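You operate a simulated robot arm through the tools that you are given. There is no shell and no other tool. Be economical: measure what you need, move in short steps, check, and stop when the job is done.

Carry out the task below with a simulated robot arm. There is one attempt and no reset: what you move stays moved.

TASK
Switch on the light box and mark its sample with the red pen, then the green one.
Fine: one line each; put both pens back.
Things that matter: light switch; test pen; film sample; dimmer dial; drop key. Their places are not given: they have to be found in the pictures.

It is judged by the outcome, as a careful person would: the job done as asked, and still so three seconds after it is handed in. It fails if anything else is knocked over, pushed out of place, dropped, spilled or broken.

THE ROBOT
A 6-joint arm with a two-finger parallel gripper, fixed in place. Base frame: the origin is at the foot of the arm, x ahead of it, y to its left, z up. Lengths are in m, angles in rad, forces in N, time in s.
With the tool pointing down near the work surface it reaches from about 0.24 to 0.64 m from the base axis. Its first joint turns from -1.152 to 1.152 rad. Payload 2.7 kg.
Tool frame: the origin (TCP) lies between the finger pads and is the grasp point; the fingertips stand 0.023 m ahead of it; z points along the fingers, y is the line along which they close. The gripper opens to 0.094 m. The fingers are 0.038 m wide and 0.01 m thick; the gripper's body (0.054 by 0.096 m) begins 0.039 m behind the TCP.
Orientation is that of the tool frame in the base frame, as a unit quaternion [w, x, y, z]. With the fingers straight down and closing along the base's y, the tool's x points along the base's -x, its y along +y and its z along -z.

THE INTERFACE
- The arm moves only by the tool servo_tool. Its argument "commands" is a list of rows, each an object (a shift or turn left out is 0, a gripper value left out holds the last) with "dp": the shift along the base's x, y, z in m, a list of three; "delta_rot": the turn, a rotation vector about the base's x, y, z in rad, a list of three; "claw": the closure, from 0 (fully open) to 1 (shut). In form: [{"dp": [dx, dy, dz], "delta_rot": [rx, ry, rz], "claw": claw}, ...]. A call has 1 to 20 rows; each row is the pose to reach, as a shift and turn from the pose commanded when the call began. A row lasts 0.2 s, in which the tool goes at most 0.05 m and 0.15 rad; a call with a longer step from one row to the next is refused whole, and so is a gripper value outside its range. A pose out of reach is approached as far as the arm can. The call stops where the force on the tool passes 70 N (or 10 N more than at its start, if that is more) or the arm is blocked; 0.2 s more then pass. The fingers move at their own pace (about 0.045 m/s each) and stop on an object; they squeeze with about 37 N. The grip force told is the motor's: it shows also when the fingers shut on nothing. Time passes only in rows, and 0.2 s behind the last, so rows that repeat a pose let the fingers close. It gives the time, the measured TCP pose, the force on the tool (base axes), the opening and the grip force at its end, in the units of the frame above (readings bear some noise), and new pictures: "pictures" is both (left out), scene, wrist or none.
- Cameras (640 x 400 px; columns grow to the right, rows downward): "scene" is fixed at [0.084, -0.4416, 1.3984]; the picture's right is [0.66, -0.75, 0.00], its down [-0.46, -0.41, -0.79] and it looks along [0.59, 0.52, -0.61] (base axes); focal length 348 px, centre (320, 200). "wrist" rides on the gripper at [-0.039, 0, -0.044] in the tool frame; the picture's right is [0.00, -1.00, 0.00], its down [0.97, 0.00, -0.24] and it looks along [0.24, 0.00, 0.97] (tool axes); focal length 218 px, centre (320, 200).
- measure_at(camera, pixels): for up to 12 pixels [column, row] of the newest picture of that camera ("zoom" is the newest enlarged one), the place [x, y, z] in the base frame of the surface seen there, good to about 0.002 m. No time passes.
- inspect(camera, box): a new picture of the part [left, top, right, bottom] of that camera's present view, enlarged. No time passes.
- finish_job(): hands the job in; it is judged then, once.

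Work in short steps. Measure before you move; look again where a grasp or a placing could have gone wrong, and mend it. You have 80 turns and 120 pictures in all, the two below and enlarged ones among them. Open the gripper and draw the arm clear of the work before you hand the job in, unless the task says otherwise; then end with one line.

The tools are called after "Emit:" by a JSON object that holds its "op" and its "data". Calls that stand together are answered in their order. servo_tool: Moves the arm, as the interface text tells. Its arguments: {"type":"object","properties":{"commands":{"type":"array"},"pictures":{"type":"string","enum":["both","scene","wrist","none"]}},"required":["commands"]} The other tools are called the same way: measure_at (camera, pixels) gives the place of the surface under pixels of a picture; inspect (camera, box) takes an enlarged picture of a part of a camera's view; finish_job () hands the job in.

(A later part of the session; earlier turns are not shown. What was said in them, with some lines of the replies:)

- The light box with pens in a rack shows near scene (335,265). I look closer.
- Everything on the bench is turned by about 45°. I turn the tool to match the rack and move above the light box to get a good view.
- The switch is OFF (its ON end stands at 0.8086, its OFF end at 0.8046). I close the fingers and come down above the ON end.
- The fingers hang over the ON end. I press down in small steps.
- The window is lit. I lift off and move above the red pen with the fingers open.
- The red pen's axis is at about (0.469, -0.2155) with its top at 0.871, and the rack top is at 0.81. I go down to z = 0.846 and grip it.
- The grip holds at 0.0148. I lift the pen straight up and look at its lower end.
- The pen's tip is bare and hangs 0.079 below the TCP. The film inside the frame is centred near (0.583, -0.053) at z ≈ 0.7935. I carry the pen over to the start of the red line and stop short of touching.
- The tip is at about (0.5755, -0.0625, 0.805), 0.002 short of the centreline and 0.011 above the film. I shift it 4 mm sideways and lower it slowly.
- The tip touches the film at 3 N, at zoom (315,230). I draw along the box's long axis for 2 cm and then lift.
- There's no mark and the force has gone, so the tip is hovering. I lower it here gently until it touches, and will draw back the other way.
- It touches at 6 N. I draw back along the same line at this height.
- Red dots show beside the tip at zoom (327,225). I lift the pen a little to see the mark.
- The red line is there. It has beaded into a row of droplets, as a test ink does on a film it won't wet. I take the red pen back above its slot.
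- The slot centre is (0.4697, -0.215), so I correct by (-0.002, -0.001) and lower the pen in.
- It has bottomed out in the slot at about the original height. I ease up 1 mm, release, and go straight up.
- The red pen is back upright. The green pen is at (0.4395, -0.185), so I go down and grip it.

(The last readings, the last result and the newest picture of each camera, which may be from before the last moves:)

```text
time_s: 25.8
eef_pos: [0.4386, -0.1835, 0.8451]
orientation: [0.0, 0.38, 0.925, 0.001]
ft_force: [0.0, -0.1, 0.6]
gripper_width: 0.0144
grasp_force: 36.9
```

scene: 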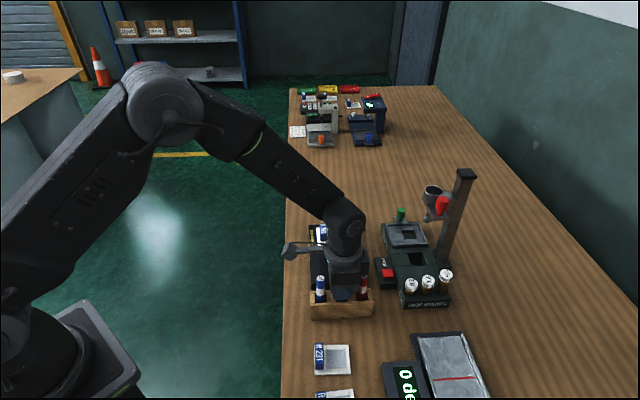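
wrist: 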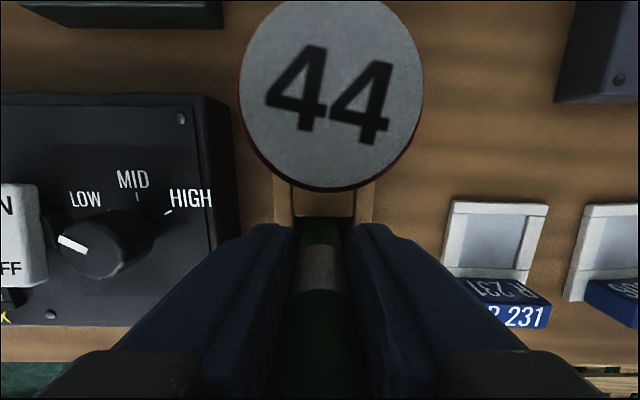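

It holds at 0.0144. I lift it and carry it over the far end of the green line, 13 mm from the red one, staying about 1 cm above the film.

Emit:
{"op": "servo_tool", "data": {"commands": [{"dp": [0, 0, 0.03], "claw": 1}, {"dp": [0, 0, 0.07], "claw": 1}, {"dp": [0, 0, 0.11], "claw": 1}, {"dp": [0, 0, 0.125], "claw": 1}, {"dp": [0.03, 0.028, 0.125], "claw": 1}, {"dp": [0.06, 0.056, 0.125], "claw": 1}, {"dp": [0.09, 0.084, 0.125], "claw": 1}, {"dp": [0.12, 0.112, 0.125], "claw": 1}, {"dp": [0.148, 0.1395, 0.125], "claw": 1}, {"dp": [0.148, 0.1395, 0.09], "claw": 1}, {"dp": [0.148, 0.1395, 0.06], "claw": 1}, {"dp": [0.148, 0.1395, 0.042], "claw": 1}, {"dp": [0.148, 0.1395, 0.042], "claw": 1}]}}

Emit:
{"op": "inspect", "data": {"camera": "scene", "box": [300, 210, 380, 260]}}

```text
time_s: 28.6
eef_pos: [0.5849, -0.0437, 0.8872]
orientation: [0.0, 0.381, 0.925, 0.0]
ft_force: [0.1, 0.1, -0.1]
gripper_width: 0.0145
grasp_force: 36.5
```

scene: 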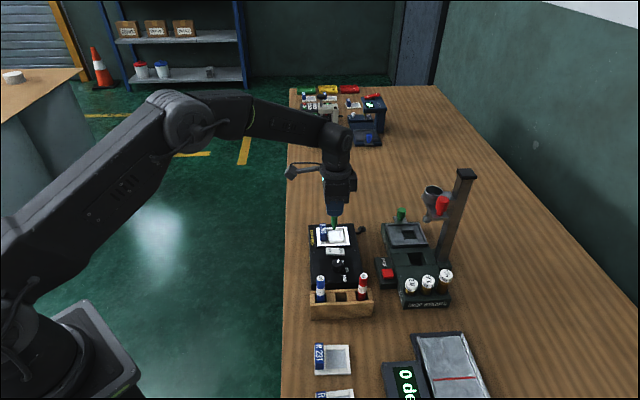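
wrist: 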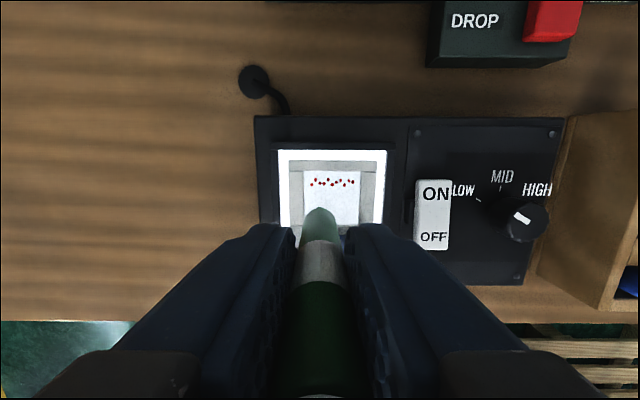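

```text
8.00 times, centred on (340, 235) of scene
```

zoom: 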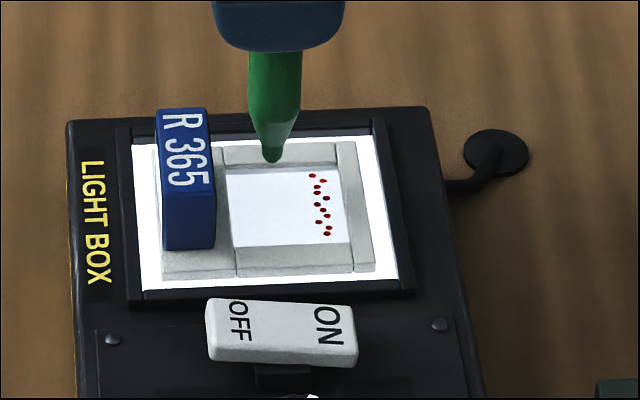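

The tip will land near zoom (272,187), well inside the film. I lower it gently.

Emit:
{"op": "servo_tool", "data": {"commands": [{"dp": [0, 0, -0.006], "claw": 1}, {"dp": [0, 0, -0.009], "claw": 1}, {"dp": [0, 0, -0.0105], "claw": 1}, {"dp": [0, 0, -0.0115], "claw": 1}, {"dp": [0, 0, -0.0115], "claw": 1}], "pictures": "none"}}

Emit:
{"op": "inspect", "data": {"camera": "scene", "box": [300, 210, 380, 260]}}

```text
time_s: 29.8
eef_pos: [0.586, -0.0425, 0.8753]
orientation: [0.0, 0.38, 0.925, 0.0]
ft_force: [-0.8, 0.5, -0.3]
gripper_width: 0.0147
grasp_force: 37.2
```

```text
8.00 times, centred on (340, 235) of scene
```

zoom: 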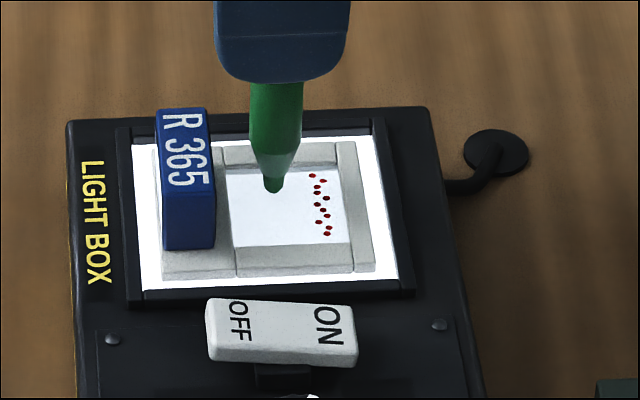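

No contact yet. I lower it in another small step.

Emit:
{"op": "servo_tool", "data": {"commands": [{"dp": [0, 0, -0.001], "claw": 1}, {"dp": [0, 0, -0.0015], "claw": 1}, {"dp": [0, 0, -0.0015], "claw": 1}], "pictures": "none"}}

```text
time_s: 30.6
eef_pos: [0.5869, -0.0441, 0.8739]
orientation: [0.001, 0.381, 0.925, 0.0]
ft_force: [0.9, 2.1, 6.2]
gripper_width: 0.0146
grasp_force: 36.9
```

It touches at 6 N. I draw 19 mm toward the switch.

Emit:
{"op": "servo_tool", "data": {"commands": [{"dp": [-0.002, -0.002, 0], "claw": 1}, {"dp": [-0.004, -0.004, 0], "claw": 1}, {"dp": [-0.006, -0.006, 0], "claw": 1}, {"dp": [-0.008, -0.008, 0], "claw": 1}, {"dp": [-0.01, -0.01, 0], "claw": 1}, {"dp": [-0.012, -0.012, 0], "claw": 1}, {"dp": [-0.0135, -0.0135, 0], "claw": 1}, {"dp": [-0.0135, -0.0135, 0], "claw": 1}], "pictures": "none"}}

Emit:
{"op": "servo_tool", "data": {"commands": [{"dp": [0, 0, 0.03], "claw": 1}, {"dp": [0, 0, 0.07], "claw": 1}, {"dp": [-0.02, 0.02, 0.095], "claw": 1}, {"dp": [-0.04, 0.04, 0.095], "claw": 1}], "pictures": "wrist"}}

Emit:
{"op": "inspect", "data": {"camera": "scene", "box": [310, 220, 360, 250]}}

```text
time_s: 32.4
eef_pos: [0.5725, -0.0583, 0.8734]
orientation: [-0.001, 0.381, 0.925, -0.001]
ft_force: [-0.2, -1.0, -0.3]
gripper_width: 0.015
grasp_force: 37.0
```

```text
time_s: 33.4
eef_pos: [0.5325, -0.0166, 0.9691]
orientation: [-0.001, 0.38, 0.925, 0.0]
ft_force: [0.2, 0.0, -0.1]
gripper_width: 0.0147
grasp_force: 36.9
```

wrist: 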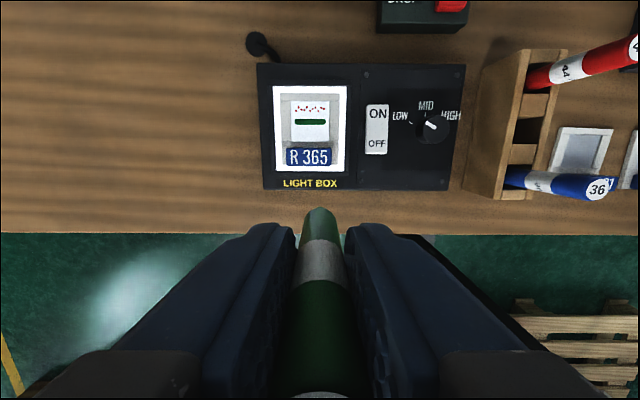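

```text
12.80 times, centred on (335, 235) of scene
```

zoom: 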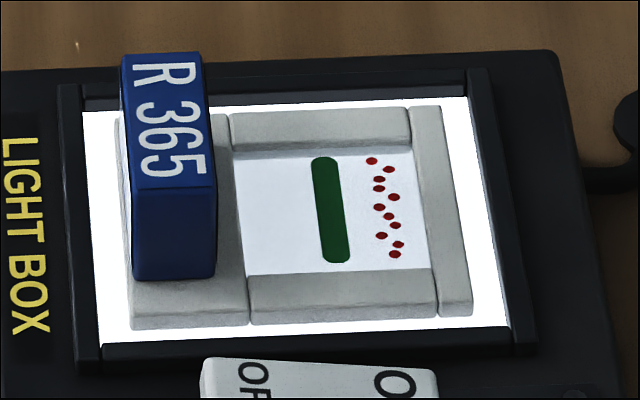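

The green line is drawn whole and separate from the red. I take the green pen back above its slot.

Emit:
{"op": "servo_tool", "data": {"commands": [{"dp": [-0.02, -0.035, 0.01], "claw": 1}, {"dp": [-0.04, -0.07, 0.01], "claw": 1}, {"dp": [-0.06, -0.105, 0.01], "claw": 1}, {"dp": [-0.08, -0.14, 0.01], "claw": 1}, {"dp": [-0.0945, -0.166, 0.0], "claw": 1}, {"dp": [-0.0945, -0.166, -0.028], "claw": 1}, {"dp": [-0.0945, -0.166, -0.028], "claw": 1}]}}

Emit:
{"op": "inspect", "data": {"camera": "wrist", "box": [260, 110, 380, 230]}}

Emit:
{"op": "inspect", "data": {"camera": "scene", "box": [300, 230, 390, 320]}}

```text
time_s: 35.0
eef_pos: [0.4418, -0.1816, 0.9414]
orientation: [-0.001, 0.38, 0.925, -0.001]
ft_force: [-0.5, 0.2, -0.3]
gripper_width: 0.0147
grasp_force: 36.8
```

scene: 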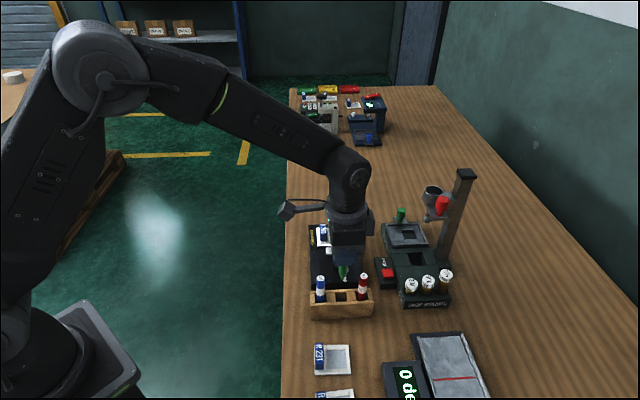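
wrist: 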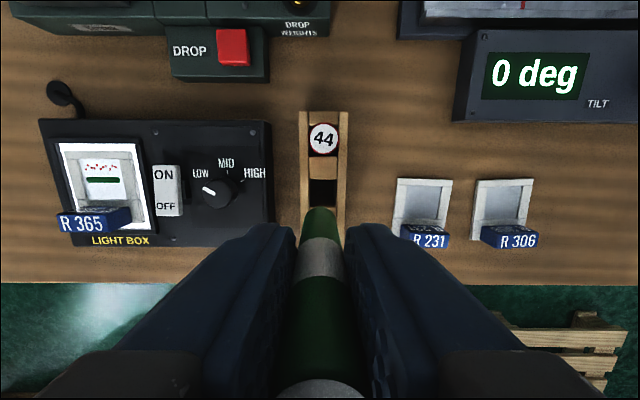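

```text
3.33 times, centred on (320, 170) of wrist
```

zoom: 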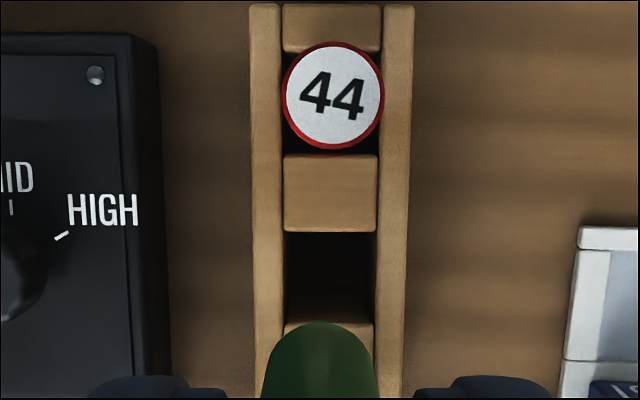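

```text
4.44 times, centred on (345, 275) of scene
```

zoom: 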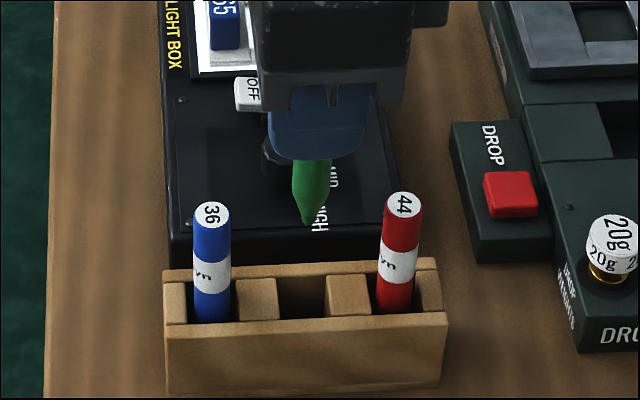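

Emit:
{"op": "measure_at", "data": {"camera": "wrist", "pixels": [[322, 178], [310, 209], [304, 192], [341, 192], [323, 139]]}}

Emit:
{"op": "measure_at", "data": {"camera": "zoom", "pixels": [[308, 222], [310, 215], [260, 300], [345, 290]]}}

```text
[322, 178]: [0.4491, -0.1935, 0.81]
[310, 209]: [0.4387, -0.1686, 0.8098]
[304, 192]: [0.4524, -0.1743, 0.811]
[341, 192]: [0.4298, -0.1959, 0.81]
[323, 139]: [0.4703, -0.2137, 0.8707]
```

```text
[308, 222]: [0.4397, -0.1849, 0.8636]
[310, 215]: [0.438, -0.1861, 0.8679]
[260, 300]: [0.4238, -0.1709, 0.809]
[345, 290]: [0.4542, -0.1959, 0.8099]
```

The tip is over the green slot. I shift 2 mm to centre it and lower it in.

Emit:
{"op": "servo_tool", "data": {"commands": [{"dp": [-0.0012, -0.0018, 0], "claw": 1}, {"dp": [-0.0012, -0.0018, -0.035], "claw": 1}, {"dp": [-0.0012, -0.0018, -0.055], "claw": 1}, {"dp": [-0.0012, -0.0018, -0.07], "claw": 1}, {"dp": [-0.0012, -0.0018, -0.08], "claw": 1}, {"dp": [-0.0012, -0.0018, -0.088], "claw": 1}, {"dp": [-0.0012, -0.0018, -0.0935], "claw": 1}, {"dp": [-0.0012, -0.0018, -0.0935], "claw": 1}]}}

Emit:
{"op": "inspect", "data": {"camera": "scene", "box": [300, 230, 390, 320]}}

```text
time_s: 36.8
eef_pos: [0.4382, -0.1855, 0.8494]
orientation: [0.001, 0.38, 0.925, 0.0]
ft_force: [-7.3, 3.5, 25.7]
gripper_width: 0.0151
grasp_force: 37.3
```

scene: 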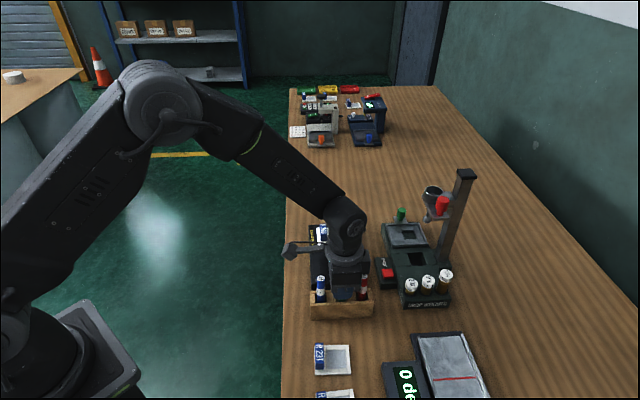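
wrist: 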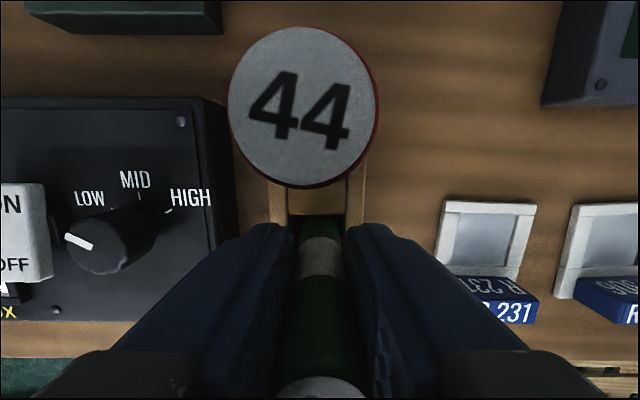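

```text
4.44 times, centred on (345, 275) of scene
```

zoom: 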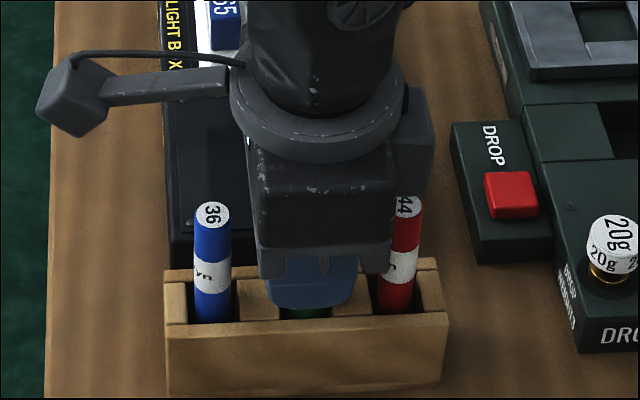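

It's bottoming at 26 N, slightly higher than before. I ease up to take the load off before I release it.

Emit:
{"op": "servo_tool", "data": {"commands": [{"dp": [0, 0, 0.001], "claw": 1}, {"dp": [0, 0, 0.0025], "claw": 1}, {"dp": [0, 0, 0.0025], "claw": 1}], "pictures": "none"}}

```text
time_s: 37.6
eef_pos: [0.438, -0.1858, 0.8497]
orientation: [0.0, 0.381, 0.925, 0.001]
ft_force: [3.1, -1.8, 7.2]
gripper_width: 0.0145
grasp_force: 36.3
```

Emit:
{"op": "servo_tool", "data": {"commands": [{"dp": [0, 0, 0.0005], "claw": 0.85}, {"dp": [0, 0, 0.0005], "claw": 0.7}, {"dp": [0, 0, 0.0005], "claw": 0.5}, {"dp": [0, 0, 0.0005], "claw": 0.5}, {"dp": [0, 0, 0.0005], "claw": 0.5}, {"dp": [0, 0, 0.03], "claw": 0.5}, {"dp": [0, 0, 0.07], "claw": 0.5}, {"dp": [0, 0, 0.11], "claw": 0.5}, {"dp": [0, 0, 0.15], "claw": 0.5}, {"dp": [-0.03, 0.03, 0.16], "claw": 0.4}, {"dp": [-0.06, 0.06, 0.16], "claw": 0.2}, {"dp": [-0.09, 0.09, 0.16], "claw": 0}, {"dp": [-0.09, 0.09, 0.16], "claw": 0}]}}

Emit:
{"op": "inspect", "data": {"camera": "scene", "box": [295, 210, 405, 320]}}

```text
time_s: 40.4
eef_pos: [0.3463, -0.0971, 1.0114]
orientation: [0.0, 0.38, 0.925, 0.0]
ft_force: [0.2, -0.3, 1.5]
gripper_width: 0.094
grasp_force: 0.0
```

scene: 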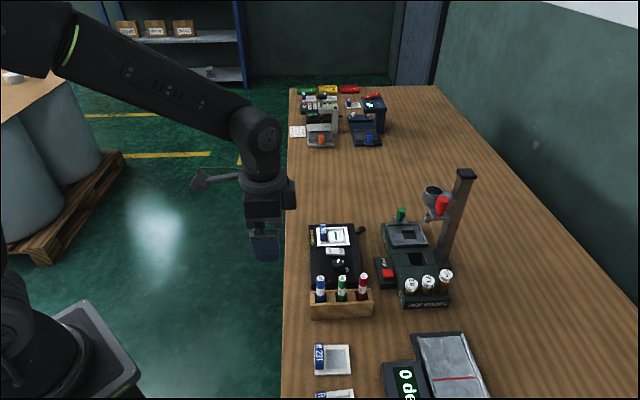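
wrist: 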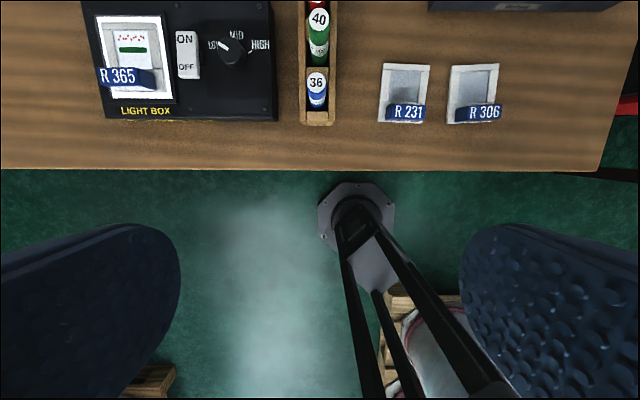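

```text
3.64 times, centred on (350, 265) of scene
```

zoom: 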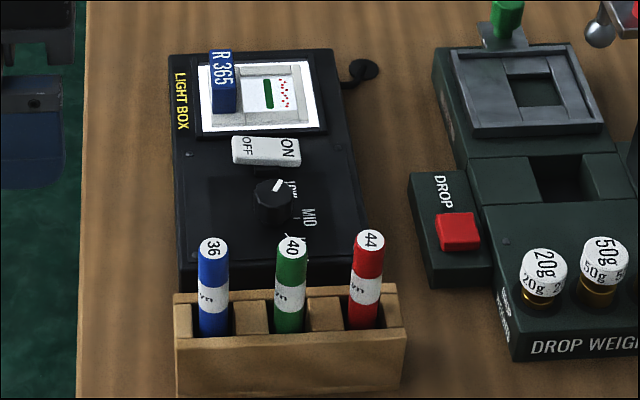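

All looks in order. I check that the pen tops are level.

Emit:
{"op": "measure_at", "data": {"camera": "zoom", "pixels": [[213, 248], [292, 246], [369, 240]]}}

Emit:
{"op": "measure_at", "data": {"camera": "wrist", "pixels": [[319, 19], [317, 82]]}}

```text
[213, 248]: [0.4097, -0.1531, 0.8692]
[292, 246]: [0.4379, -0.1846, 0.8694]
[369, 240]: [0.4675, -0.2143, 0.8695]
```

```text
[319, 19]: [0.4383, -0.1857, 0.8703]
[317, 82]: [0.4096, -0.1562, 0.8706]
```

The pens are level and seated, the light is on, both lines are drawn and the arm is clear.

Emit:
{"op": "finish_job", "data": {}}

```text
The job is handed in.
```

The light box is on, the sample has one red line (beaded into droplets on the film) and one solid green line, and both pens are back in their rack slots.
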